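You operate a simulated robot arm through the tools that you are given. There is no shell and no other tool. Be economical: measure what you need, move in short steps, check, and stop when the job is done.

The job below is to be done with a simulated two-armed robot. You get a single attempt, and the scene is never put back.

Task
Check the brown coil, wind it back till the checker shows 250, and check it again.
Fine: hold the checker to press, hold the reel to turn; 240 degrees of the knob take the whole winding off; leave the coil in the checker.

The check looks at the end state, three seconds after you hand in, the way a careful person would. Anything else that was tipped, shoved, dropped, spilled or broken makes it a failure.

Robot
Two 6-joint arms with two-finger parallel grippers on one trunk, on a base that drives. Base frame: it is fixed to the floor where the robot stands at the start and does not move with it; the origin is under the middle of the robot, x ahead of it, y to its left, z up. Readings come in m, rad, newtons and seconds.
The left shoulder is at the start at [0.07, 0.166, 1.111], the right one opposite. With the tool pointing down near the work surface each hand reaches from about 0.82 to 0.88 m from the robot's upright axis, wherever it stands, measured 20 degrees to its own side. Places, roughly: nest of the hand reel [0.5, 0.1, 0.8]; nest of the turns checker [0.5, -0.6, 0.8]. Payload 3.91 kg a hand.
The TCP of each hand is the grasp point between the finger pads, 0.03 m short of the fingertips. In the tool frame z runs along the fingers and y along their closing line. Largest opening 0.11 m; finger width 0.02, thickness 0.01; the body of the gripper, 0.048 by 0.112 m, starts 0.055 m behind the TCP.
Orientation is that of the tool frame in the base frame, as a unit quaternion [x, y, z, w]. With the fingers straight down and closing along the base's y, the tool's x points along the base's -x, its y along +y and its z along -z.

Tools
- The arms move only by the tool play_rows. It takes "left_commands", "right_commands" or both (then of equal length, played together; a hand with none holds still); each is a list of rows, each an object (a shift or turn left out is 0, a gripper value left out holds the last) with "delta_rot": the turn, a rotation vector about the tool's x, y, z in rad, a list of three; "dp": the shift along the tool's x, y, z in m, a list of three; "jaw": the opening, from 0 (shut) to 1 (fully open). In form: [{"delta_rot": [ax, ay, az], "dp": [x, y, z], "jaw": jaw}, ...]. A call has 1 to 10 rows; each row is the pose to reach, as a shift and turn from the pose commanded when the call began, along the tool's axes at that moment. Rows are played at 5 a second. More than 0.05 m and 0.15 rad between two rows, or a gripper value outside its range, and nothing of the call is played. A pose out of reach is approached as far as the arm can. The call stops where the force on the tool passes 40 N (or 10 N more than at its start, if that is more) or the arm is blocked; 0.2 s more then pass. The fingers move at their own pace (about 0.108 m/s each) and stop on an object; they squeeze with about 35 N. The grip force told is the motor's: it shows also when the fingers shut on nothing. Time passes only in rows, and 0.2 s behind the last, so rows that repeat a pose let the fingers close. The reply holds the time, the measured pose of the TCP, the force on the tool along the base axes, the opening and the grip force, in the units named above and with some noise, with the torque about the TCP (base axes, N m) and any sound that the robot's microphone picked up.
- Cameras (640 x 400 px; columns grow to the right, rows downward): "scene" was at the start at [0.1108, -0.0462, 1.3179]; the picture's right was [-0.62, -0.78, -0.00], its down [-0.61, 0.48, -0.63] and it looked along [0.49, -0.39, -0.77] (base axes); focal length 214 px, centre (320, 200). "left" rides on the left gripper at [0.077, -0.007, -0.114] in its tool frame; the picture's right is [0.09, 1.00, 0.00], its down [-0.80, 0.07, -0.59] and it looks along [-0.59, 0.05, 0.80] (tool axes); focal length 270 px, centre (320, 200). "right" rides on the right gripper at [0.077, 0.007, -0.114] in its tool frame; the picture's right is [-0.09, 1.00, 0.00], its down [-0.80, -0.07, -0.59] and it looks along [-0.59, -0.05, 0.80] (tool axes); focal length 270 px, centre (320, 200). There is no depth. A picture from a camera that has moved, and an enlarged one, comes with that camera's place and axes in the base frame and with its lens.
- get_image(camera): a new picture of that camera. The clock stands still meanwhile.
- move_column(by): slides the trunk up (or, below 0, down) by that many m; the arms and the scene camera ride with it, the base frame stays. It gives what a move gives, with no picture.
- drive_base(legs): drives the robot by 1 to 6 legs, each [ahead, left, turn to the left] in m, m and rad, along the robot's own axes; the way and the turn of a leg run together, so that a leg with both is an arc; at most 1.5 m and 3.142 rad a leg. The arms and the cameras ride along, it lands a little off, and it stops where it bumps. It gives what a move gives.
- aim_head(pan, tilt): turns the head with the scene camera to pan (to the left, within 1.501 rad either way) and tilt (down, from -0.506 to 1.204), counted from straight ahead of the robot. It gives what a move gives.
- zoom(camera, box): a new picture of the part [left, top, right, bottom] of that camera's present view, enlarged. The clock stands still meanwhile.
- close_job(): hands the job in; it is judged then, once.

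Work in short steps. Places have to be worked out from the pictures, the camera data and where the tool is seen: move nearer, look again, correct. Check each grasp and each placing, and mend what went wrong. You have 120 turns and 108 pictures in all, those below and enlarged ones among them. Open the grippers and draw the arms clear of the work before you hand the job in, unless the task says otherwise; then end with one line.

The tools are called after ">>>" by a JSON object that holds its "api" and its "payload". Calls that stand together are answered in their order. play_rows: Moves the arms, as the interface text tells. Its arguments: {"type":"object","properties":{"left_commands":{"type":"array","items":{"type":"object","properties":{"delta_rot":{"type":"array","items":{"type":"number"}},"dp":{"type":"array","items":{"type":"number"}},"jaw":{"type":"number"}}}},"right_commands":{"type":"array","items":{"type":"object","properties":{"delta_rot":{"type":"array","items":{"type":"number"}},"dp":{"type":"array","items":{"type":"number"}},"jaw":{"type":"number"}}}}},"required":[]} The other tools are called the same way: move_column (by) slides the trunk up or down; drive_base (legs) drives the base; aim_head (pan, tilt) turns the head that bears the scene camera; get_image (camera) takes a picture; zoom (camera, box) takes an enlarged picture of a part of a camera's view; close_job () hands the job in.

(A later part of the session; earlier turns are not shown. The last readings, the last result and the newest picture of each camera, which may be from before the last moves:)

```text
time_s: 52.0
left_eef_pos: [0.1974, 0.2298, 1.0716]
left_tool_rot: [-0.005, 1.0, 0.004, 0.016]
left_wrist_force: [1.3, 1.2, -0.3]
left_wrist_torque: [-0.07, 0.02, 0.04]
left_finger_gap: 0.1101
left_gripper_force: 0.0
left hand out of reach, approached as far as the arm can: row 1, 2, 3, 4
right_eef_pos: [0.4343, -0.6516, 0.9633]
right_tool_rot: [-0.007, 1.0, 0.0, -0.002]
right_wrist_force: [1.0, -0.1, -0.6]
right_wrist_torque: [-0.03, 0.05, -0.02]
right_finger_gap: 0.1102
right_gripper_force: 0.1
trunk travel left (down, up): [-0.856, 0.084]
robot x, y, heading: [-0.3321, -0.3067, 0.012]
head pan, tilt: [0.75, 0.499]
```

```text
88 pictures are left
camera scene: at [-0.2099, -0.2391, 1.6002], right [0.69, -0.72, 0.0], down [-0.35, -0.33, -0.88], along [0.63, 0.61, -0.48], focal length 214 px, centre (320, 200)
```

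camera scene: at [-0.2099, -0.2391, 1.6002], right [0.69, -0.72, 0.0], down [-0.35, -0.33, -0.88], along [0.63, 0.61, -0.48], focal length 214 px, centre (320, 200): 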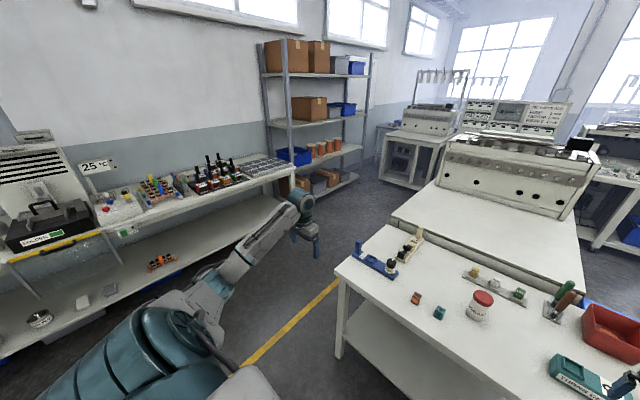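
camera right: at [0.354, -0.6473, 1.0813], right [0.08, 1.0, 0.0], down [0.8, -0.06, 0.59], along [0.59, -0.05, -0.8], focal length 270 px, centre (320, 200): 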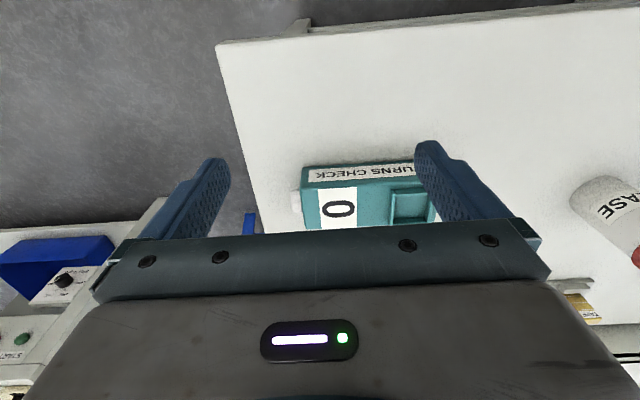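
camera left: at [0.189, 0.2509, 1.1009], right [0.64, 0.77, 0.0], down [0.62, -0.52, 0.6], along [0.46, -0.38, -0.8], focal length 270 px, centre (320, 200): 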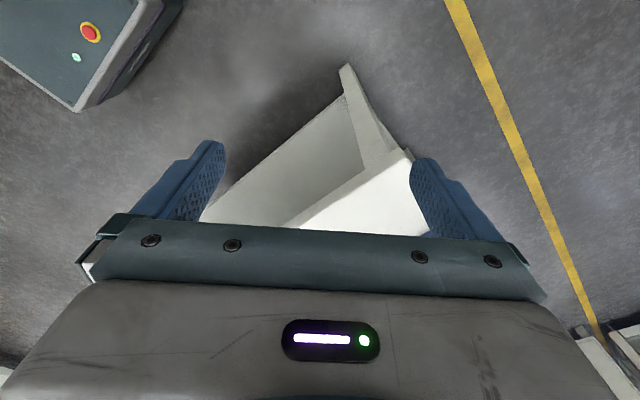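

The left arm flipped into the same elbow-out posture as the right. Now lower a bit and move forward/inward.

>>> {"api": "play_rows", "payload": {"left_commands": [{"dp": [-0.02, 0, 0.04]}, {"dp": [-0.04, 0, 0.08]}, {"dp": [-0.06, 0, 0.11]}, {"dp": [-0.09, -0.03, 0.11]}, {"dp": [-0.12, -0.06, 0.11]}, {"dp": [-0.15, -0.09, 0.11]}, {"dp": [-0.18, -0.12, 0.11]}, {"dp": [-0.205, -0.155, 0.11]}, {"dp": [-0.22, -0.19, 0.11]}, {"dp": [-0.23, -0.23, 0.11]}]}}

>>> {"api": "get_image", "payload": {"camera": "left"}}

```text
time_s: 54.2
left_eef_pos: [0.437, -0.0026, 0.9676]
left_tool_rot: [-0.004, 1.0, 0.007, 0.017]
left_wrist_force: [-0.4, 0.5, -1.0]
left_wrist_torque: [0.03, -0.02, 0.02]
left_finger_gap: 0.1101
left_gripper_force: 0.0
right_eef_pos: [0.4327, -0.6546, 0.964]
right_tool_rot: [-0.005, 1.0, 0.002, 0.001]
right_wrist_force: [-0.1, 0.2, -0.4]
right_wrist_torque: [-0.02, -0.07, 0.02]
right_finger_gap: 0.1099
right_gripper_force: 0.1
trunk travel left (down, up): [-0.856, 0.084]
robot x, y, heading: [-0.3281, -0.3037, 0.012]
head pan, tilt: [0.75, 0.499]
```

```text
87 pictures are left
camera left: at [0.3552, -0.012, 1.0786], right [-0.1, 1.0, 0.01], down [0.78, 0.07, 0.62], along [0.62, 0.07, -0.78], focal length 270 px, centre (320, 200)
```

left: 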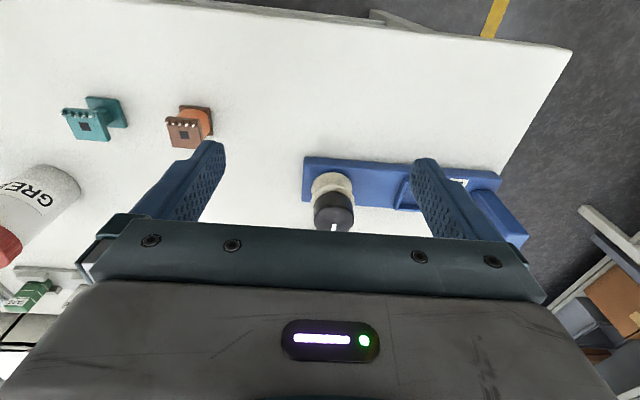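

Both arms now work in front. I zoom in on the coil, the reel, and the checker.

>>> {"api": "zoom", "payload": {"camera": "left", "box": [40, 70, 260, 200]}}

>>> {"api": "zoom", "payload": {"camera": "left", "box": [280, 130, 540, 260]}}

>>> {"api": "zoom", "payload": {"camera": "right", "box": [270, 140, 460, 240]}}

```text
2.91 times, centred on (150, 135) of left
camera zoom: at [0.3552, -0.012, 1.0786], right [-0.1, 1.0, 0.01], down [0.78, 0.07, 0.62], along [0.62, 0.07, -0.78], focal length 786 px, centre (814, 389)
```

zoom: 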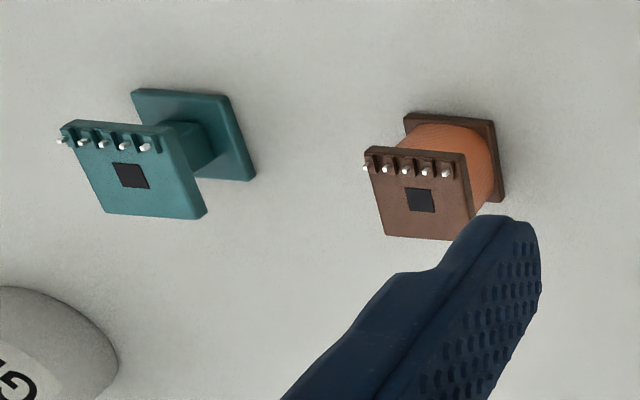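

```text
2.46 times, centred on (410, 195) of left
camera zoom: at [0.3552, -0.012, 1.0786], right [-0.1, 1.0, 0.01], down [0.78, 0.07, 0.62], along [0.62, 0.07, -0.78], focal length 665 px, centre (98, 212)
```

zoom: 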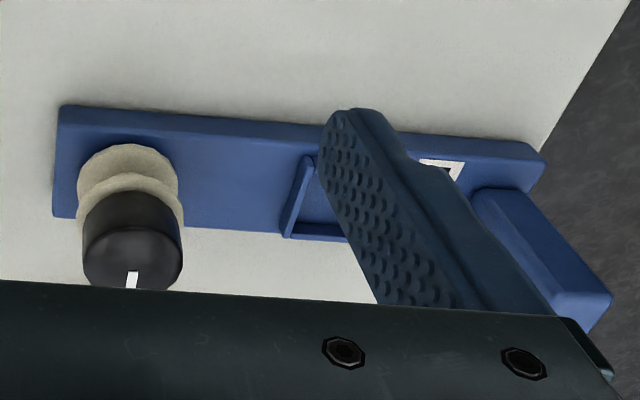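

```text
3.37 times, centred on (365, 190) of right
camera zoom: at [0.3546, -0.6486, 1.0804], right [0.08, 1.0, 0.0], down [0.8, -0.06, 0.59], along [0.59, -0.04, -0.8], focal length 910 px, centre (168, 234)
```

zoom: 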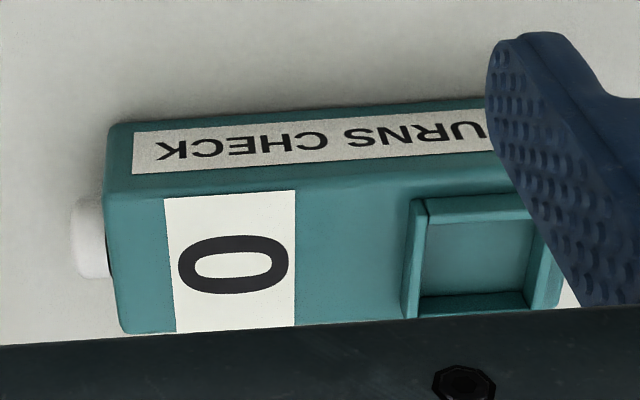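

The coil is a square bobbin about 0.031 wide and 0.035 tall at about (0.476, −0.125), nearly square to the axes. I look with the head for better measures of the checker and the reel.

>>> {"api": "aim_head", "payload": {"pan": -0.1, "tilt": 0.8}}

>>> {"api": "zoom", "payload": {"camera": "scene", "box": [170, 90, 330, 190]}}

>>> {"api": "zoom", "payload": {"camera": "scene", "box": [320, 90, 480, 190]}}

```text
time_s: 55.3
left_eef_pos: [0.4356, -0.0007, 0.9676]
left_tool_rot: [-0.006, 1.0, 0.005, 0.018]
left_wrist_force: [0.7, 0.4, 0.9]
left_wrist_torque: [0.02, -0.01, 0.0]
left_finger_gap: 0.1101
left_gripper_force: 0.2
right_eef_pos: [0.4329, -0.6534, 0.9649]
right_tool_rot: [-0.005, 1.0, 0.0, 0.0]
right_wrist_force: [-0.7, 0.3, 0.3]
right_wrist_torque: [0.01, -0.04, -0.02]
right_finger_gap: 0.1103
right_gripper_force: 0.1
trunk travel left (down, up): [-0.856, 0.084]
robot x, y, heading: [-0.3309, -0.3059, 0.01]
head pan, tilt: [-0.099, 0.799]
```

```text
4.00 times, centred on (250, 140) of scene
camera zoom: at [-0.1994, -0.3109, 1.5748], right [-0.09, -1.0, 0.0], down [-0.71, 0.06, -0.7], along [0.69, -0.06, -0.72], focal length 858 px, centre (600, 440)
```

zoom: 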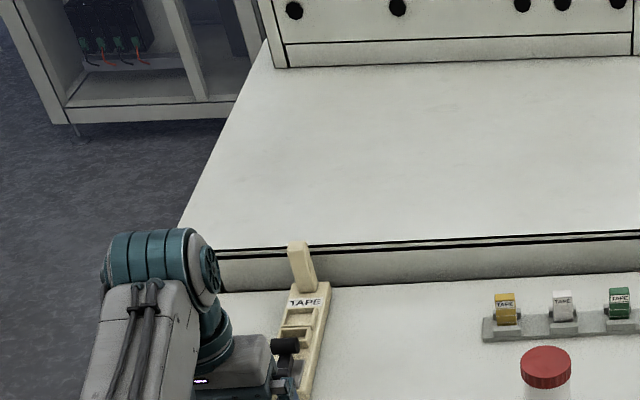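

```text
4.00 times, centred on (400, 140) of scene
camera zoom: at [-0.1994, -0.3109, 1.5748], right [-0.09, -1.0, 0.0], down [-0.71, 0.06, -0.7], along [0.69, -0.06, -0.72], focal length 858 px, centre (0, 440)
```

zoom: 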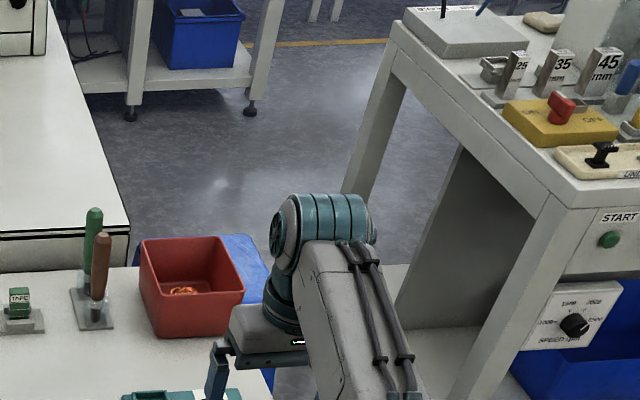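

From these I place: checker body x 0.50–0.567, y −0.527…−0.675, top z ≈0.85, nest at (0.538, −0.562), button at (0.54, −0.69); reel body x 0.507–0.555, y −0.018…0.229, knob at (0.53, 0.022). I move the left hand above the brown coil, level, jaws half open.

>>> {"api": "play_rows", "payload": {"left_commands": [{"dp": [-0.01, -0.035, 0], "delta_rot": [0.005, 0.018, 0.006], "jaw": 0.5}, {"dp": [-0.02, -0.07, 0], "delta_rot": [0.01, 0.036, 0.012]}, {"dp": [-0.03, -0.1, 0.01], "delta_rot": [0.01, 0.036, 0.012]}, {"dp": [-0.04, -0.124, 0.03], "delta_rot": [0.01, 0.036, 0.012]}]}}

>>> {"api": "get_image", "payload": {"camera": "left"}}

```text
time_s: 56.3
left_eef_pos: [0.4662, -0.1226, 0.9401]
left_tool_rot: [0.001, 1.0, 0.001, -0.001]
left_wrist_force: [0.0, -0.8, 1.0]
left_wrist_torque: [0.01, 0.02, 0.01]
left_finger_gap: 0.055
left_gripper_force: 0.1
left hand out of reach, approached as far as the arm can: row 4
right_eef_pos: [0.4317, -0.6541, 0.9653]
right_tool_rot: [-0.006, 1.0, 0.001, 0.0]
right_wrist_force: [0.5, -0.2, 0.0]
right_wrist_torque: [-0.02, 0.0, 0.0]
right_finger_gap: 0.11
right_gripper_force: 0.1
trunk travel left (down, up): [-0.856, 0.084]
robot x, y, heading: [-0.3279, -0.3028, 0.007]
head pan, tilt: [-0.099, 0.799]
```

```text
81 pictures are left
camera left: at [0.3887, -0.1305, 1.0539], right [-0.09, 1.0, 0.0], down [0.8, 0.07, 0.59], along [0.59, 0.05, -0.8], focal length 270 px, centre (320, 200)
```

left: 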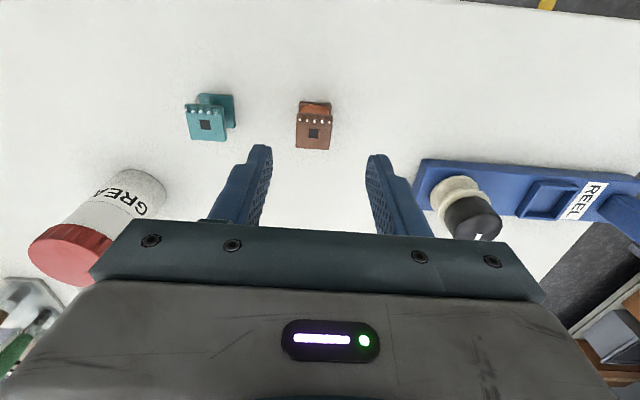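

The coil reads at (0.475, −0.128). I lower via the trunk (which also gives more outward reach), then trim x/y.

>>> {"api": "move_column", "payload": {"by": -0.045}}

>>> {"api": "play_rows", "payload": {"left_commands": [{"dp": [-0.009, -0.005, 0]}, {"dp": [-0.009, -0.005, 0]}]}}

>>> {"api": "get_image", "payload": {"camera": "left"}}

```text
time_s: 57.2
left_eef_pos: [0.4656, -0.1222, 0.8958]
left_tool_rot: [0.002, 1.0, 0.001, 0.0]
left_wrist_force: [-0.5, 0.4, -0.2]
left_wrist_torque: [0.02, -0.02, 0.02]
left_finger_gap: 0.0548
left_gripper_force: 0.1
right_eef_pos: [0.4317, -0.6528, 0.9222]
right_tool_rot: [-0.006, 1.0, 0.0, 0.0]
right_wrist_force: [-0.3, 0.0, 0.0]
right_wrist_torque: [0.0, -0.03, -0.01]
right_finger_gap: 0.1099
right_gripper_force: 0.1
trunk travel left (down, up): [-0.811, 0.129]
robot x, y, heading: [-0.3323, -0.3036, 0.006]
head pan, tilt: [-0.099, 0.799]
```

```text
time_s: 57.8
left_eef_pos: [0.4693, -0.1267, 0.8978]
left_tool_rot: [0.002, 1.0, 0.001, -0.002]
left_wrist_force: [0.6, 0.3, 0.3]
left_wrist_torque: [0.0, -0.03, -0.03]
left_finger_gap: 0.0551
left_gripper_force: 0.1
left hand out of reach, approached as far as the arm can: row 1, 2
right_eef_pos: [0.4314, -0.6529, 0.9209]
right_tool_rot: [-0.005, 1.0, 0.0, 0.0]
right_wrist_force: [0.3, 0.0, 0.3]
right_wrist_torque: [0.0, -0.01, -0.01]
right_finger_gap: 0.1098
right_gripper_force: 0.0
trunk travel left (down, up): [-0.811, 0.129]
robot x, y, heading: [-0.3336, -0.3035, 0.015]
head pan, tilt: [-0.099, 0.799]
```

```text
80 pictures are left
camera left: at [0.3917, -0.1334, 1.011], right [-0.09, 1.0, 0.0], down [0.8, 0.07, 0.59], along [0.59, 0.05, -0.8], focal length 270 px, centre (320, 200)
```

left: 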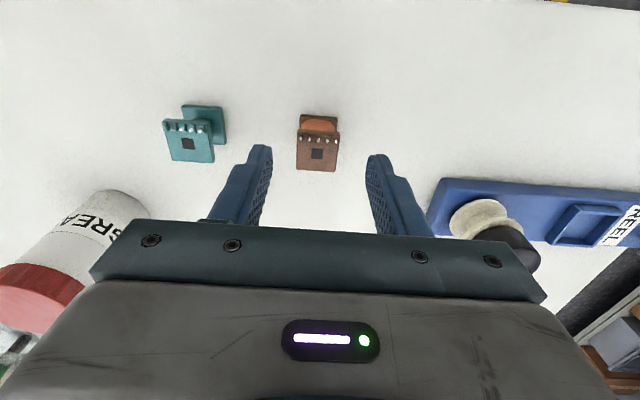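

The fingers straddle the coil within 3 mm. I lower the trunk to grasp height.

>>> {"api": "move_column", "payload": {"by": -0.045}}

>>> {"api": "play_rows", "payload": {"left_commands": [{"dp": [-0.003, -0.002, 0]}, {"dp": [-0.003, -0.002, 0], "jaw": 0.3}, {"dp": [-0.003, -0.002, 0], "jaw": 0.15}, {"dp": [-0.003, -0.002, 0], "jaw": 0.15}]}}

>>> {"api": "get_image", "payload": {"camera": "left"}}

```text
time_s: 58.7
left_eef_pos: [0.4686, -0.1258, 0.8532]
left_tool_rot: [0.001, 1.0, 0.0, 0.0]
left_wrist_force: [-0.3, -0.5, 0.8]
left_wrist_torque: [0.01, -0.02, -0.02]
left_finger_gap: 0.0548
left_gripper_force: 0.2
right_eef_pos: [0.4312, -0.6526, 0.8745]
right_tool_rot: [-0.005, 1.0, 0.0, -0.001]
right_wrist_force: [-0.7, -0.5, -0.4]
right_wrist_torque: [0.03, -0.02, 0.02]
right_finger_gap: 0.11
right_gripper_force: 0.0
trunk travel left (down, up): [-0.766, 0.174]
robot x, y, heading: [-0.3304, -0.3041, 0.012]
head pan, tilt: [-0.099, 0.799]
```

```text
time_s: 59.7
left_eef_pos: [0.4701, -0.1286, 0.8535]
left_tool_rot: [0.002, 1.0, 0.001, 0.0]
left_wrist_force: [-0.3, -0.2, -0.6]
left_wrist_torque: [0.01, 0.03, -0.04]
left_finger_gap: 0.0286
left_gripper_force: 34.7
left hand out of reach, approached as far as the arm can: row 1
right_eef_pos: [0.4321, -0.6533, 0.8755]
right_tool_rot: [-0.006, 1.0, -0.001, 0.0]
right_wrist_force: [0.6, 0.5, 0.8]
right_wrist_torque: [0.01, 0.01, -0.04]
right_finger_gap: 0.11
right_gripper_force: 0.1
trunk travel left (down, up): [-0.766, 0.174]
robot x, y, heading: [-0.3304, -0.3053, 0.013]
head pan, tilt: [-0.099, 0.799]
```

```text
79 pictures are left
camera left: at [0.3927, -0.1356, 0.9664], right [-0.09, 1.0, 0.0], down [0.8, 0.07, 0.59], along [0.59, 0.05, -0.8], focal length 270 px, centre (320, 200)
```

left: 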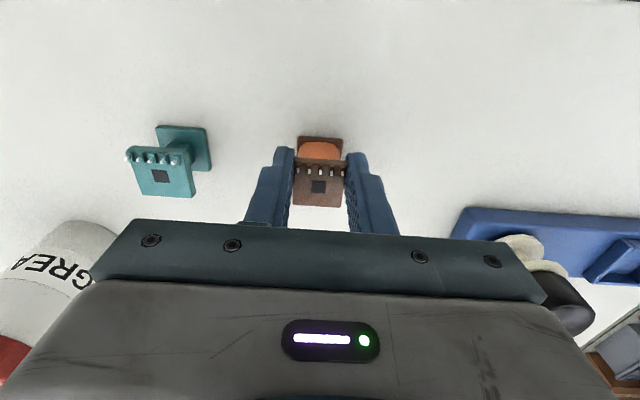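

Grasp shows gap 0.0286 with firm force. I lift with the trunk and look.

>>> {"api": "move_column", "payload": {"by": 0.12}}

>>> {"api": "get_image", "payload": {"camera": "left"}}

```text
time_s: 61.2
left_eef_pos: [0.4701, -0.1274, 0.973]
left_tool_rot: [0.002, 1.0, 0.001, -0.001]
left_wrist_force: [0.2, 0.5, 0.0]
left_wrist_torque: [-0.01, -0.01, 0.0]
left_finger_gap: 0.029
left_gripper_force: 34.7
right_eef_pos: [0.4312, -0.6536, 0.9949]
right_tool_rot: [-0.005, 1.0, 0.001, 0.0]
right_wrist_force: [-0.2, 0.1, 0.5]
right_wrist_torque: [-0.01, 0.0, -0.01]
right_finger_gap: 0.1099
right_gripper_force: 0.2
trunk travel left (down, up): [-0.886, 0.054]
robot x, y, heading: [-0.3269, -0.3054, 0.011]
head pan, tilt: [-0.099, 0.799]
```

```text
78 pictures are left
camera left: at [0.3929, -0.1356, 1.086], right [-0.09, 1.0, 0.0], down [0.8, 0.07, 0.59], along [0.59, 0.05, -0.81], focal length 270 px, centre (320, 200)
```

left: 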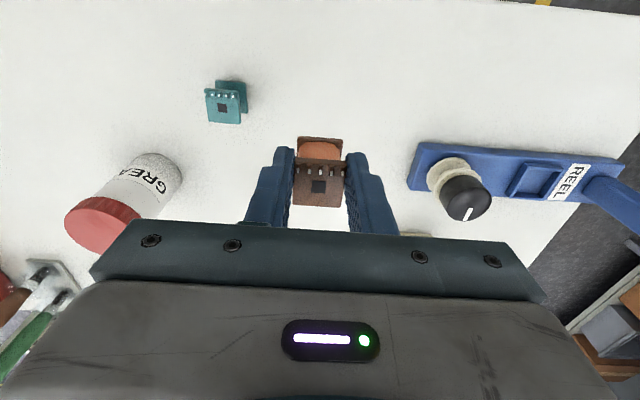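

The coil is held and lifted. I raise the trunk a little more so it clears the grease bottle (top ≈0.94), then drive right and slightly forward toward the checker.

>>> {"api": "move_column", "payload": {"by": 0.05}}

>>> {"api": "drive_base", "payload": {"legs": [[0, -0.335, -0.01], [0.08, 0, 0]]}}

>>> {"api": "get_image", "payload": {"camera": "left"}}

>>> {"api": "get_image", "payload": {"camera": "scene"}}

```text
time_s: 62.1
left_eef_pos: [0.4704, -0.1282, 1.0211]
left_tool_rot: [0.002, 1.0, 0.001, -0.003]
left_wrist_force: [0.0, 0.9, 0.1]
left_wrist_torque: [0.02, 0.01, 0.02]
left_finger_gap: 0.0287
left_gripper_force: 34.8
right_eef_pos: [0.4325, -0.6528, 1.0435]
right_tool_rot: [-0.005, 1.0, 0.0, 0.0]
right_wrist_force: [0.6, 0.4, -0.5]
right_wrist_torque: [-0.01, -0.01, 0.01]
right_finger_gap: 0.1102
right_gripper_force: 0.1
trunk travel left (down, up): [-0.936, 0.004]
robot x, y, heading: [-0.331, -0.305, 0.011]
head pan, tilt: [-0.099, 0.799]
```

```text
time_s: 65.0
left_eef_pos: [0.5428, -0.4691, 1.0304]
left_tool_rot: [0.008, 1.0, 0.0, 0.003]
left_wrist_force: [-0.8, 0.2, 0.2]
left_wrist_torque: [-0.02, -0.03, 0.0]
left_finger_gap: 0.0287
left_gripper_force: 34.7
right_eef_pos: [0.4981, -0.9933, 1.0518]
right_tool_rot: [0.002, 1.0, -0.001, 0.004]
right_wrist_force: [-0.6, 0.2, -0.2]
right_wrist_torque: [-0.04, -0.06, 0.03]
right_finger_gap: 0.11
right_gripper_force: 0.1
trunk travel left (down, up): [-0.936, 0.004]
robot x, y, heading: [-0.2536, -0.6347, -0.002]
head pan, tilt: [-0.099, 0.799]
```

```text
77 pictures are left
camera left: at [0.4651, -0.4751, 1.1426], right [-0.07, 1.0, 0.0], down [0.8, 0.06, 0.6], along [0.6, 0.04, -0.8], focal length 270 px, centre (320, 200)
```

left: 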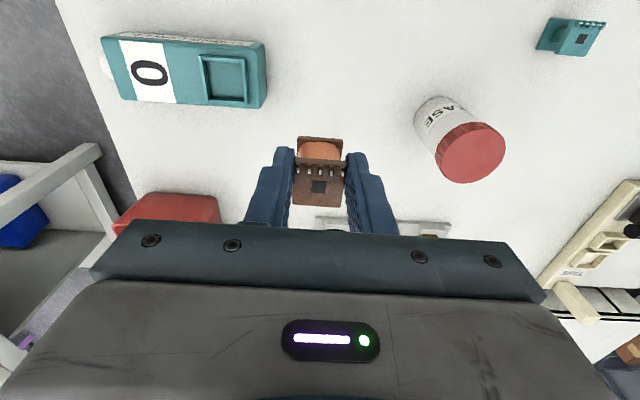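

```text
76 pictures are left
camera scene: at [-0.1337, -0.6419, 1.656], right [-0.1, -0.99, 0.0], down [-0.71, 0.07, -0.7], along [0.7, -0.07, -0.71], focal length 214 px, centre (320, 200)
```

scene: 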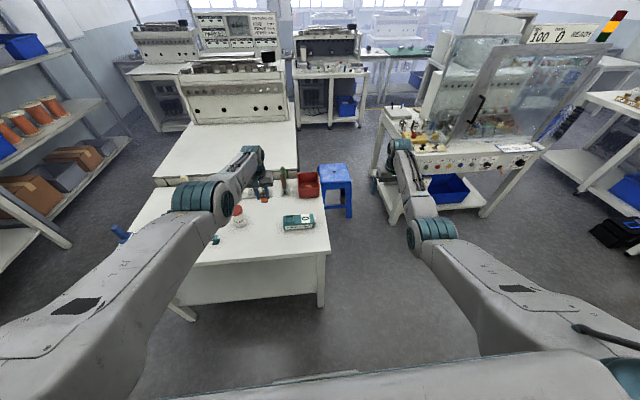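

Both arms in position. I zoom on the checker from the left camera to locate the nest precisely.

>>> {"api": "zoom", "payload": {"camera": "left", "box": [90, 20, 290, 145]}}

>>> {"api": "zoom", "payload": {"camera": "scene", "box": [230, 190, 350, 265]}}

```text
3.20 times, centred on (190, 82) of left
camera zoom: at [0.4651, -0.4751, 1.1426], right [-0.07, 1.0, 0.0], down [0.8, 0.06, 0.6], along [0.6, 0.04, -0.8], focal length 865 px, centre (736, 576)
```

zoom: 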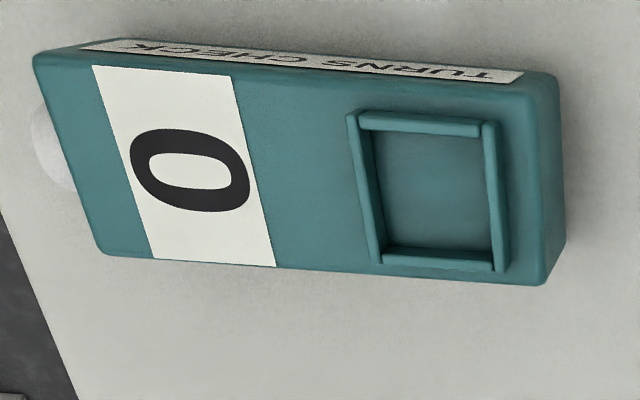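

```text
5.33 times, centred on (290, 228) of scene
camera zoom: at [-0.1337, -0.6419, 1.656], right [-0.1, -0.99, 0.0], down [-0.71, 0.07, -0.7], along [0.7, -0.07, -0.71], focal length 1144 px, centre (480, 53)
```

zoom: 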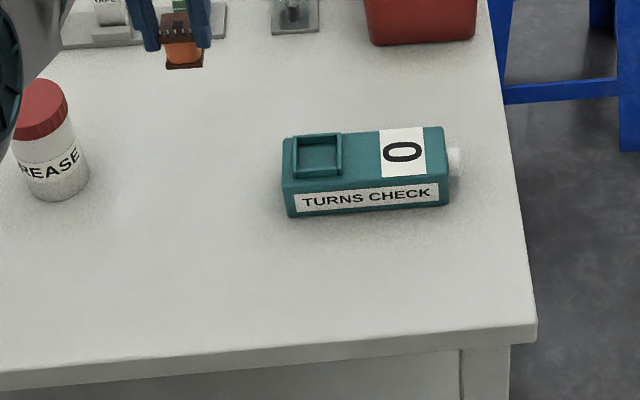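

The nest centre reads (0.537, −0.565), the checker is square to the axes, and the inner opening of about 0.035 leaves about 3 mm each side. I shift the left hand over it and level it.

>>> {"api": "play_rows", "payload": {"left_commands": [{"dp": [0.003, -0.03, 0], "delta_rot": [0, 0.006, -0.016]}, {"dp": [0.006, -0.062, 0], "delta_rot": [0, 0.006, -0.016]}, {"dp": [0.009, -0.094, 0], "delta_rot": [0, 0.006, -0.016]}, {"dp": [0.009, -0.094, 0], "delta_rot": [0, 0.006, -0.016]}]}}

>>> {"api": "move_column", "payload": {"by": -0.09}}

>>> {"api": "get_image", "payload": {"camera": "left"}}

>>> {"api": "zoom", "payload": {"camera": "scene", "box": [240, 170, 360, 245]}}

```text
time_s: 66.0
left_eef_pos: [0.5375, -0.5607, 1.025]
left_tool_rot: [0.001, 1.0, 0.001, -0.004]
left_wrist_force: [0.9, 0.0, -0.4]
left_wrist_torque: [-0.01, -0.01, 0.0]
left_finger_gap: 0.0288
left_gripper_force: 35.1
left hand out of reach, approached as far as the arm can: row 3, 4
right_eef_pos: [0.508, -0.9946, 1.0439]
right_tool_rot: [0.002, 1.0, -0.001, -0.001]
right_wrist_force: [-0.1, -0.2, -1.0]
right_wrist_torque: [0.01, 0.0, 0.02]
right_finger_gap: 0.1099
right_gripper_force: 0.0
trunk travel left (down, up): [-0.936, 0.004]
robot x, y, heading: [-0.255, -0.6382, 0.0]
head pan, tilt: [-0.099, 0.799]
```

```text
time_s: 67.2
left_eef_pos: [0.5348, -0.5607, 0.9352]
left_tool_rot: [0.0, 1.0, 0.0, -0.003]
left_wrist_force: [-0.3, -0.1, -0.2]
left_wrist_torque: [-0.01, 0.02, 0.01]
left_finger_gap: 0.029
left_gripper_force: 35.2
right_eef_pos: [0.5077, -0.9942, 0.9544]
right_tool_rot: [0.002, 1.0, 0.0, 0.0]
right_wrist_force: [0.6, 0.7, 0.2]
right_wrist_torque: [0.03, -0.03, 0.02]
right_finger_gap: 0.1099
right_gripper_force: 0.0
trunk travel left (down, up): [-0.846, 0.094]
robot x, y, heading: [-0.2521, -0.6346, -0.006]
head pan, tilt: [-0.099, 0.799]
```

```text
73 pictures are left
camera left: at [0.4586, -0.5681, 1.0498], right [-0.09, 1.0, 0.0], down [0.81, 0.07, 0.59], along [0.59, 0.05, -0.81], focal length 270 px, centre (320, 200)
```

left: 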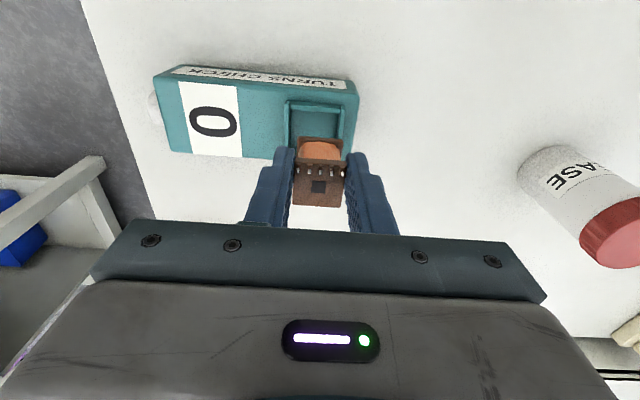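

```text
5.33 times, centred on (300, 208) of scene
camera zoom: at [-0.1204, -0.6436, 1.5647], right [-0.1, -0.99, 0.0], down [-0.71, 0.07, -0.7], along [0.69, -0.07, -0.72], focal length 1144 px, centre (427, 160)
```

zoom: 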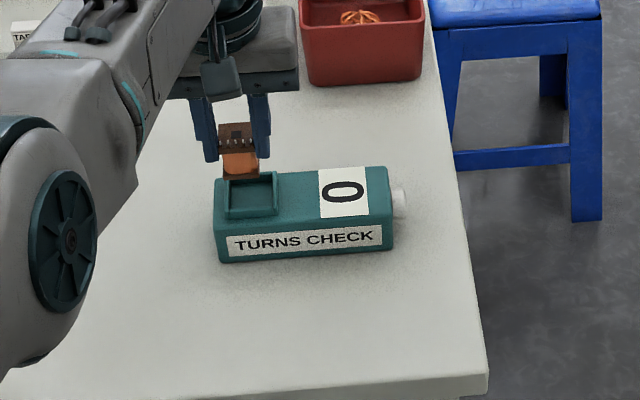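

Coil and nest agree in x; y needs −3 mm. I trim and lower by trunk to just above the rim.

>>> {"api": "play_rows", "payload": {"left_commands": [{"dp": [0, -0.003, 0]}, {"dp": [0, -0.003, 0]}]}}

>>> {"api": "move_column", "payload": {"by": -0.025}}

>>> {"api": "zoom", "payload": {"camera": "left", "box": [230, 60, 430, 220]}}

>>> {"api": "zoom", "payload": {"camera": "scene", "box": [260, 160, 340, 210]}}

```text
time_s: 67.8
left_eef_pos: [0.5351, -0.5646, 0.936]
left_tool_rot: [0.0, 1.0, 0.002, -0.003]
left_wrist_force: [0.5, 0.1, -0.5]
left_wrist_torque: [0.02, 0.01, 0.01]
left_finger_gap: 0.0287
left_gripper_force: 35.5
right_eef_pos: [0.5067, -0.9942, 0.9551]
right_tool_rot: [0.002, 1.0, 0.0, 0.0]
right_wrist_force: [-1.3, 0.2, -0.6]
right_wrist_torque: [0.0, 0.0, 0.01]
right_finger_gap: 0.11
right_gripper_force: 0.1
trunk travel left (down, up): [-0.846, 0.094]
robot x, y, heading: [-0.2541, -0.6366, -0.005]
head pan, tilt: [-0.099, 0.799]
```

```text
time_s: 68.5
left_eef_pos: [0.5328, -0.5634, 0.9113]
left_tool_rot: [-0.001, 1.0, 0.001, -0.003]
left_wrist_force: [-0.4, 0.1, 0.2]
left_wrist_torque: [0.0, 0.01, 0.01]
left_finger_gap: 0.0287
left_gripper_force: 35.2
right_eef_pos: [0.5065, -0.9961, 0.9302]
right_tool_rot: [0.001, 1.0, 0.0, 0.0]
right_wrist_force: [0.7, -0.4, 0.7]
right_wrist_torque: [0.01, 0.0, 0.0]
right_finger_gap: 0.1099
right_gripper_force: 0.1
trunk travel left (down, up): [-0.821, 0.119]
robot x, y, heading: [-0.2505, -0.6344, -0.003]
head pan, tilt: [-0.099, 0.799]
```

```text
2.50 times, centred on (330, 140) of left
camera zoom: at [0.4573, -0.5716, 1.025], right [-0.09, 1.0, 0.0], down [0.81, 0.07, 0.59], along [0.59, 0.05, -0.81], focal length 676 px, centre (295, 350)
```

zoom: 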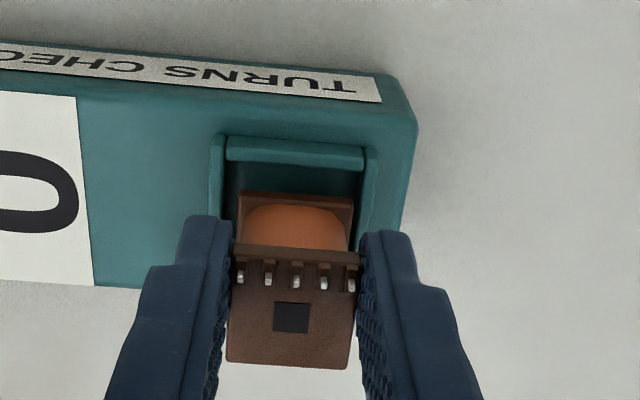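

```text
8.00 times, centred on (300, 185) of scene
camera zoom: at [-0.1219, -0.6436, 1.5398], right [-0.1, -0.99, 0.0], down [-0.71, 0.07, -0.7], along [0.69, -0.07, -0.72], focal length 1716 px, centre (480, 320)
```

zoom: 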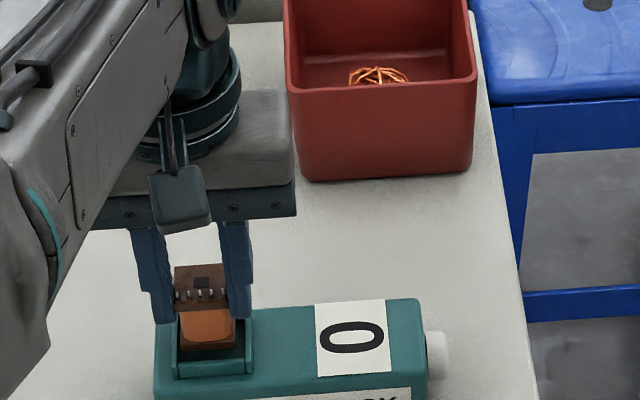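

Centred within about a millimetre on both axes. I lower by arm in small steps until contact.

>>> {"api": "play_rows", "payload": {"left_commands": [{"dp": [0, 0, 0.005]}, {"dp": [0, 0, 0.01]}, {"dp": [0, 0, 0.014]}, {"dp": [0, 0, 0.018]}, {"dp": [0, 0, 0.018]}]}}

>>> {"api": "zoom", "payload": {"camera": "left", "box": [230, 60, 430, 220]}}

```text
time_s: 69.7
left_eef_pos: [0.5272, -0.5623, 0.8944]
left_tool_rot: [0.0, 1.0, 0.0, -0.004]
left_wrist_force: [-4.3, -1.2, 8.3]
left_wrist_torque: [0.01, 0.19, -0.03]
left_finger_gap: 0.0287
left_gripper_force: 34.9
left hand out of reach, approached as far as the arm can: row 3, 4, 5
right_eef_pos: [0.5052, -0.9951, 0.931]
right_tool_rot: [0.002, 1.0, 0.0, 0.001]
right_wrist_force: [-0.2, 0.3, 0.3]
right_wrist_torque: [0.02, 0.0, -0.01]
right_finger_gap: 0.11
right_gripper_force: 0.1
trunk travel left (down, up): [-0.821, 0.119]
robot x, y, heading: [-0.2532, -0.637, -0.004]
head pan, tilt: [-0.099, 0.799]
```

```text
2.50 times, centred on (330, 140) of left
camera zoom: at [0.4511, -0.5697, 1.009], right [-0.09, 1.0, 0.0], down [0.81, 0.07, 0.59], along [0.59, 0.05, -0.81], focal length 676 px, centre (295, 350)
```

zoom: 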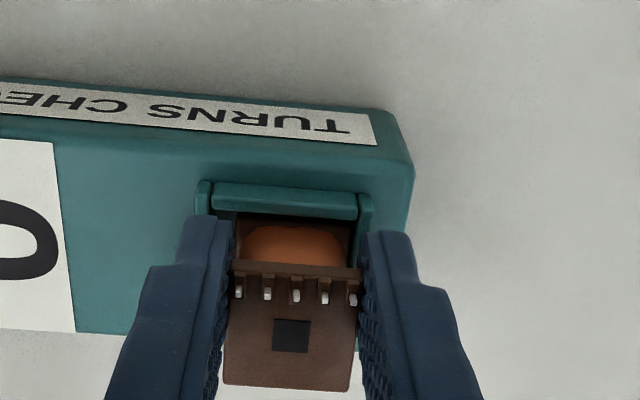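

The arm ran out of outward reach and slid back 6 mm against the rim (8 N). I go back up, restore x, and use the trunk for the descent.

>>> {"api": "play_rows", "payload": {"left_commands": [{"dp": [0, 0, -0.01]}, {"dp": [0, 0, -0.018]}, {"dp": [-0.007, -0.001, -0.018]}, {"dp": [-0.007, -0.001, -0.018]}]}}

>>> {"api": "zoom", "payload": {"camera": "left", "box": [230, 60, 430, 220]}}

```text
time_s: 70.7
left_eef_pos: [0.5367, -0.563, 0.9123]
left_tool_rot: [0.0, 1.0, 0.001, -0.003]
left_wrist_force: [0.1, -0.4, -0.1]
left_wrist_torque: [0.0, -0.02, 0.01]
left_finger_gap: 0.0285
left_gripper_force: 35.5
right_eef_pos: [0.5066, -0.9955, 0.9302]
right_tool_rot: [0.002, 1.0, 0.0, 0.0]
right_wrist_force: [0.1, -0.2, 0.4]
right_wrist_torque: [-0.02, -0.02, 0.0]
right_finger_gap: 0.11
right_gripper_force: 0.0
trunk travel left (down, up): [-0.821, 0.119]
robot x, y, heading: [-0.2536, -0.6385, -0.008]
head pan, tilt: [-0.099, 0.799]
```

```text
2.50 times, centred on (330, 140) of left
camera zoom: at [0.4597, -0.5701, 1.0266], right [-0.09, 1.0, 0.0], down [0.81, 0.07, 0.59], along [0.59, 0.05, -0.81], focal length 676 px, centre (295, 350)
```

zoom: 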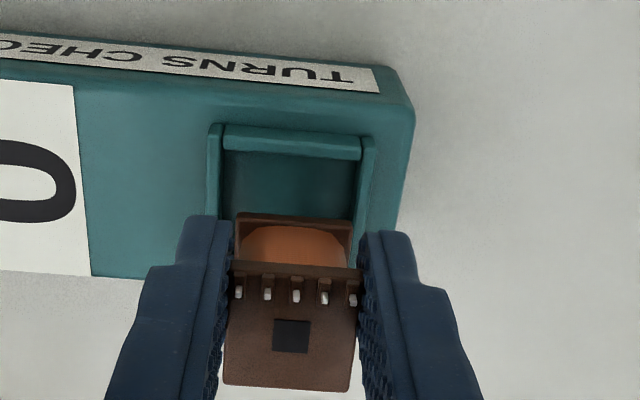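

The coil slipped a few mm in the grip. I check from the head camera to tell x slip from z slip.

>>> {"api": "zoom", "payload": {"camera": "scene", "box": [260, 160, 340, 210]}}

```text
8.00 times, centred on (300, 185) of scene
camera zoom: at [-0.1205, -0.6435, 1.5397], right [-0.1, -0.99, 0.0], down [-0.71, 0.07, -0.7], along [0.69, -0.07, -0.72], focal length 1716 px, centre (480, 320)
```

zoom: 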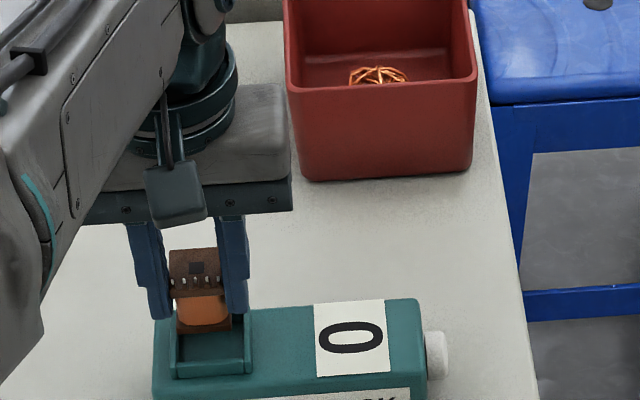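

The slip is vertical (about 8 mm up in the grip); x relation unchanged. I set x back to 0.533 and lower with the trunk.

>>> {"api": "play_rows", "payload": {"left_commands": [{"dp": [0.004, -0.001, 0]}, {"dp": [0.004, -0.001, 0]}]}}

>>> {"api": "move_column", "payload": {"by": -0.016}}

>>> {"api": "zoom", "payload": {"camera": "left", "box": [230, 60, 430, 220]}}

```text
time_s: 71.3
left_eef_pos: [0.5331, -0.5628, 0.913]
left_tool_rot: [-0.001, 1.0, 0.001, -0.004]
left_wrist_force: [0.4, 0.5, 0.2]
left_wrist_torque: [-0.03, 0.03, -0.04]
left_finger_gap: 0.0288
left_gripper_force: 35.0
right_eef_pos: [0.5061, -0.9944, 0.9305]
right_tool_rot: [0.002, 1.0, 0.0, 0.001]
right_wrist_force: [-0.4, -0.5, 0.0]
right_wrist_torque: [0.0, -0.01, 0.03]
right_finger_gap: 0.1101
right_gripper_force: 0.0
trunk travel left (down, up): [-0.821, 0.119]
robot x, y, heading: [-0.2482, -0.6371, -0.004]
head pan, tilt: [-0.099, 0.799]
```

```text
time_s: 72.0
left_eef_pos: [0.5312, -0.5637, 0.9006]
left_tool_rot: [0.0, 1.0, 0.001, 0.001]
left_wrist_force: [-5.6, -0.2, 23.5]
left_wrist_torque: [0.03, -0.41, 0.03]
left_finger_gap: 0.0288
left_gripper_force: 34.6
right_eef_pos: [0.5037, -0.9952, 0.9167]
right_tool_rot: [0.003, 1.0, 0.001, 0.002]
right_wrist_force: [-0.7, -0.2, -0.5]
right_wrist_torque: [0.02, -0.02, -0.03]
right_finger_gap: 0.1102
right_gripper_force: 0.2
trunk travel left (down, up): [-0.805, 0.135]
robot x, y, heading: [-0.2539, -0.6345, -0.004]
head pan, tilt: [-0.099, 0.799]
```

```text
2.50 times, centred on (330, 140) of left
camera zoom: at [0.4542, -0.5709, 1.0156], right [-0.09, 1.0, 0.0], down [0.8, 0.07, 0.59], along [0.59, 0.05, -0.8], focal length 676 px, centre (295, 350)
```

zoom: 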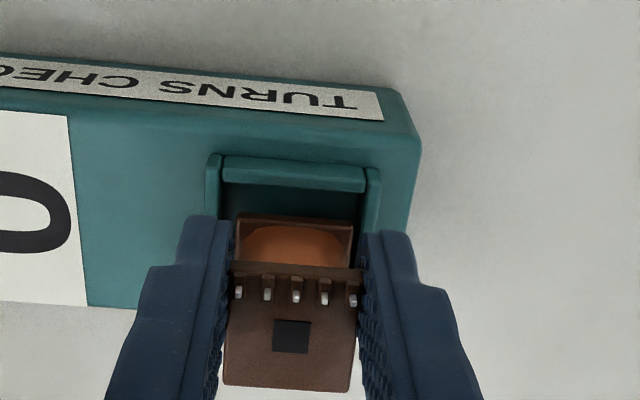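

Contact at 23 N; the torque sign says the far edge is on the far rim, whereas earlier it was the near one. So x should be about 3 mm less. I raise, shift, and lower again.

>>> {"api": "move_column", "payload": {"by": 0.012}}

>>> {"api": "play_rows", "payload": {"left_commands": [{"dp": [0.003, 0, 0]}, {"dp": [0.003, 0, 0]}]}}

>>> {"api": "zoom", "payload": {"camera": "left", "box": [230, 60, 430, 220]}}

>>> {"api": "zoom", "payload": {"camera": "scene", "box": [260, 150, 340, 200]}}

```text
time_s: 72.5
left_eef_pos: [0.5312, -0.5631, 0.9074]
left_tool_rot: [0.0, 1.0, 0.001, -0.004]
left_wrist_force: [-0.7, -0.6, -0.1]
left_wrist_torque: [-0.02, 0.03, 0.03]
left_finger_gap: 0.0289
left_gripper_force: 35.2
right_eef_pos: [0.5057, -0.9941, 0.9272]
right_tool_rot: [0.002, 1.0, 0.0, 0.0]
right_wrist_force: [0.8, -0.4, -0.6]
right_wrist_torque: [0.01, 0.0, 0.01]
right_finger_gap: 0.1101
right_gripper_force: 0.1
trunk travel left (down, up): [-0.817, 0.123]
robot x, y, heading: [-0.2513, -0.6368, -0.002]
head pan, tilt: [-0.099, 0.799]
```

```text
time_s: 73.2
left_eef_pos: [0.5301, -0.5634, 0.9096]
left_tool_rot: [0.0, 1.0, 0.001, -0.003]
left_wrist_force: [0.8, 0.4, -0.9]
left_wrist_torque: [0.02, -0.01, -0.02]
left_finger_gap: 0.0287
left_gripper_force: 35.2
right_eef_pos: [0.5072, -0.995, 0.9254]
right_tool_rot: [0.003, 1.0, 0.0, 0.0]
right_wrist_force: [0.4, -0.5, 0.0]
right_wrist_torque: [-0.02, 0.01, 0.0]
right_finger_gap: 0.1098
right_gripper_force: 0.0
trunk travel left (down, up): [-0.817, 0.123]
robot x, y, heading: [-0.2535, -0.6344, -0.006]
head pan, tilt: [-0.099, 0.799]
```

```text
2.50 times, centred on (330, 140) of left
camera zoom: at [0.4534, -0.5706, 1.0228], right [-0.09, 1.0, 0.0], down [0.81, 0.07, 0.59], along [0.59, 0.05, -0.81], focal length 676 px, centre (295, 350)
```

zoom: 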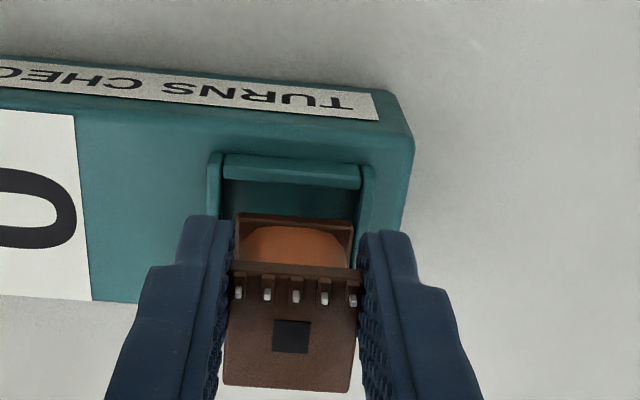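

```text
8.00 times, centred on (300, 175) of scene
camera zoom: at [-0.1212, -0.6436, 1.5358], right [-0.1, -0.99, 0.0], down [-0.71, 0.07, -0.7], along [0.69, -0.07, -0.72], focal length 1716 px, centre (480, 400)
```

zoom: 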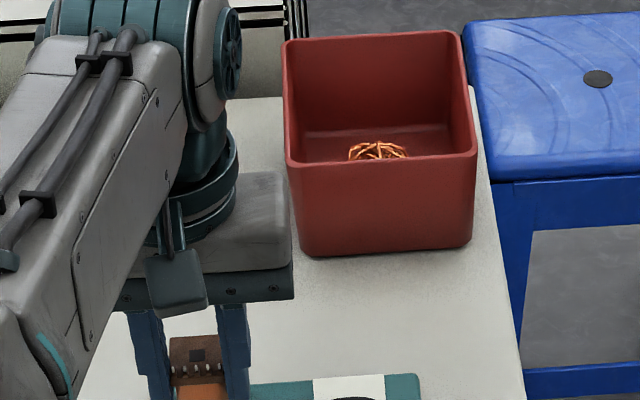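

Geometry suggests the coil now protrudes only about 5 mm below the fingertips, so the fingertips themselves met the rim; the flange is centred over the nest. I lower 6 mm and release so it drops the last millimetres in.

>>> {"api": "move_column", "payload": {"by": -0.006}}

>>> {"api": "play_rows", "payload": {"left_commands": [{"jaw": 0.3}, {"jaw": 0.34}, {"jaw": 0.34}]}}

>>> {"api": "zoom", "payload": {"camera": "left", "box": [230, 60, 430, 220]}}

```text
time_s: 73.7
left_eef_pos: [0.5317, -0.5626, 0.9021]
left_tool_rot: [-0.001, 1.0, 0.001, -0.004]
left_wrist_force: [0.3, 0.2, -0.4]
left_wrist_torque: [0.02, -0.01, -0.02]
left_finger_gap: 0.0287
left_gripper_force: 35.0
right_eef_pos: [0.5065, -0.9949, 0.9212]
right_tool_rot: [0.002, 1.0, 0.0, 0.0]
right_wrist_force: [0.0, -0.1, -0.3]
right_wrist_torque: [0.0, 0.04, -0.03]
right_finger_gap: 0.1099
right_gripper_force: 0.0
trunk travel left (down, up): [-0.811, 0.129]
robot x, y, heading: [-0.2533, -0.6327, -0.003]
head pan, tilt: [-0.099, 0.799]
```

```text
time_s: 74.5
left_eef_pos: [0.5302, -0.5626, 0.9022]
left_tool_rot: [0.0, 1.0, 0.001, -0.004]
left_wrist_force: [0.2, 0.2, 0.9]
left_wrist_torque: [0.02, -0.05, -0.01]
left_finger_gap: 0.0373
left_gripper_force: 0.1
right_eef_pos: [0.5069, -0.9952, 0.9209]
right_tool_rot: [0.002, 1.0, 0.0, 0.0]
right_wrist_force: [0.7, -0.2, -0.3]
right_wrist_torque: [0.02, -0.01, 0.0]
right_finger_gap: 0.1098
right_gripper_force: 0.0
trunk travel left (down, up): [-0.811, 0.129]
robot x, y, heading: [-0.2557, -0.6371, -0.004]
head pan, tilt: [-0.099, 0.799]
```

```text
2.50 times, centred on (330, 140) of left
camera zoom: at [0.4536, -0.5706, 1.0167], right [-0.09, 1.0, 0.0], down [0.81, 0.07, 0.59], along [0.59, 0.05, -0.81], focal length 676 px, centre (295, 350)
```

zoom: 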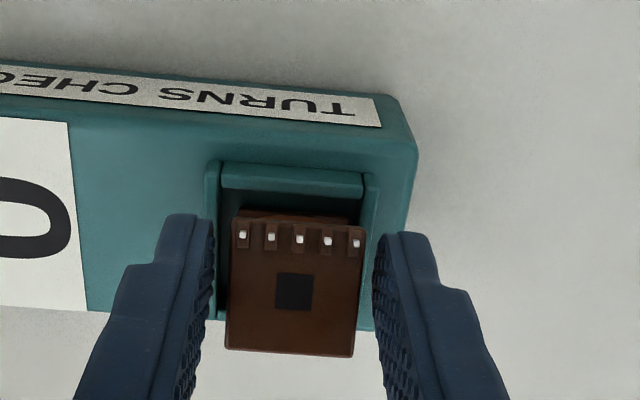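

The coil dropped well into the nest. I raise straight up and check.

>>> {"api": "move_column", "payload": {"by": 0.09}}

>>> {"api": "zoom", "payload": {"camera": "left", "box": [130, 40, 430, 240]}}

>>> {"api": "zoom", "payload": {"camera": "scene", "box": [240, 170, 360, 245]}}

```text
time_s: 75.8
left_eef_pos: [0.5297, -0.5627, 0.9925]
left_tool_rot: [0.001, 1.0, 0.001, -0.004]
left_wrist_force: [-0.1, 0.0, 0.3]
left_wrist_torque: [-0.01, -0.01, -0.01]
left_finger_gap: 0.0377
left_gripper_force: 0.1
right_eef_pos: [0.507, -0.9945, 1.0115]
right_tool_rot: [0.002, 1.0, 0.0, 0.0]
right_wrist_force: [0.3, -0.3, 0.0]
right_wrist_torque: [-0.01, -0.01, -0.03]
right_finger_gap: 0.11
right_gripper_force: 0.1
trunk travel left (down, up): [-0.901, 0.039]
robot x, y, heading: [-0.255, -0.6368, -0.003]
head pan, tilt: [-0.099, 0.799]
```

```text
2.00 times, centred on (280, 140) of left
camera zoom: at [0.4536, -0.5706, 1.1066], right [-0.09, 1.0, 0.0], down [0.81, 0.07, 0.59], along [0.59, 0.05, -0.81], focal length 541 px, centre (400, 320)
```

zoom: 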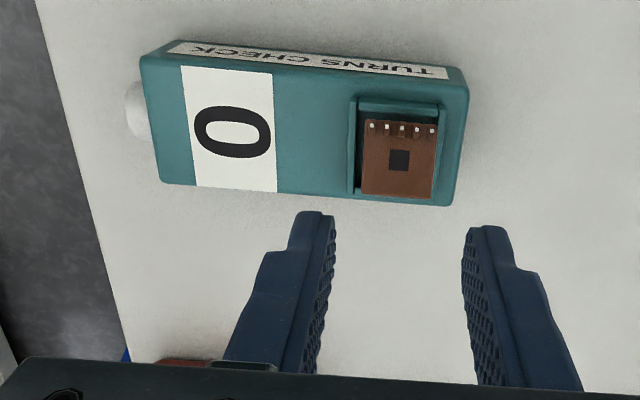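

```text
5.33 times, centred on (300, 208) of scene
camera zoom: at [-0.1209, -0.6436, 1.6197], right [-0.1, -0.99, 0.0], down [-0.71, 0.07, -0.7], along [0.69, -0.07, -0.72], focal length 1144 px, centre (427, 160)
```

zoom: 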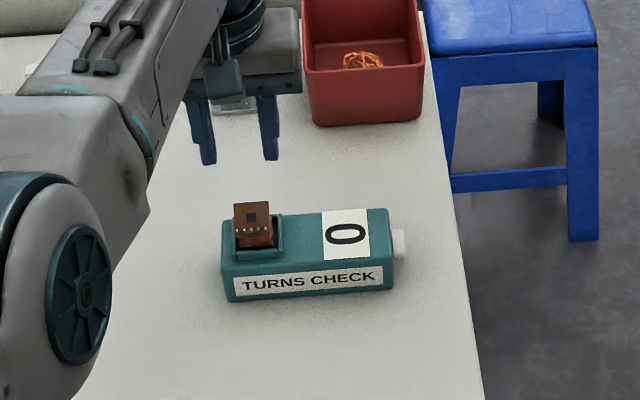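

The coil sits in the nest. Next: reposition slightly, and turn the left hand 90° so it can grip the checker body across x between the nest and the display end.

>>> {"api": "drive_base", "payload": {"legs": [[0.035, -0.025, 0]]}}

>>> {"api": "play_rows", "payload": {"left_commands": [{"delta_rot": [0, 0, 0.145], "jaw": 1.0}, {"delta_rot": [0, 0, 0.29]}, {"delta_rot": [0, 0, 0.435]}, {"delta_rot": [0, 0, 0.58]}, {"delta_rot": [0, 0, 0.725]}, {"delta_rot": [0, 0, 0.87]}, {"delta_rot": [0, 0, 1.015]}, {"delta_rot": [0, 0, 1.16]}, {"delta_rot": [0, 0, 1.305]}, {"delta_rot": [0, 0, 1.45]}]}}

>>> {"api": "get_image", "payload": {"camera": "left"}}

```text
time_s: 76.6
left_eef_pos: [0.5589, -0.583, 0.9971]
left_tool_rot: [0.0, 1.0, -0.002, 0.0]
left_wrist_force: [-0.4, 1.1, 0.4]
left_wrist_torque: [-0.04, -0.06, 0.0]
left_finger_gap: 0.0376
left_gripper_force: 0.1
right_eef_pos: [0.5349, -1.0148, 1.0172]
right_tool_rot: [0.001, 1.0, -0.002, 0.003]
right_wrist_force: [-0.1, 0.6, 0.4]
right_wrist_torque: [-0.01, -0.07, 0.02]
right_finger_gap: 0.1101
right_gripper_force: 0.2
trunk travel left (down, up): [-0.901, 0.039]
robot x, y, heading: [-0.216, -0.6609, -0.006]
head pan, tilt: [-0.099, 0.799]
```

```text
time_s: 78.8
left_eef_pos: [0.5648, -0.5858, 0.9908]
left_tool_rot: [0.663, 0.748, -0.002, -0.003]
left_wrist_force: [0.2, -0.2, -0.3]
left_wrist_torque: [0.01, 0.03, 0.01]
left_finger_gap: 0.11
left_gripper_force: 0.0
right_eef_pos: [0.5421, -1.0176, 1.0106]
right_tool_rot: [0.001, 1.0, 0.0, 0.0]
right_wrist_force: [0.3, 0.6, 0.7]
right_wrist_torque: [0.01, 0.04, 0.01]
right_finger_gap: 0.1099
right_gripper_force: 0.0
trunk travel left (down, up): [-0.901, 0.039]
robot x, y, heading: [-0.2189, -0.6612, -0.005]
head pan, tilt: [-0.099, 0.799]
```

```text
60 pictures are left
camera left: at [0.5494, -0.5119, 1.1058], right [0.98, 0.21, -0.01], down [0.17, -0.79, 0.59], along [0.12, -0.58, -0.81], focal length 270 px, centre (320, 200)
```

left: 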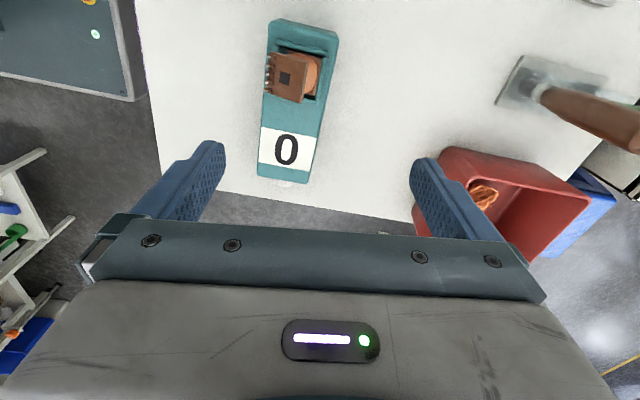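

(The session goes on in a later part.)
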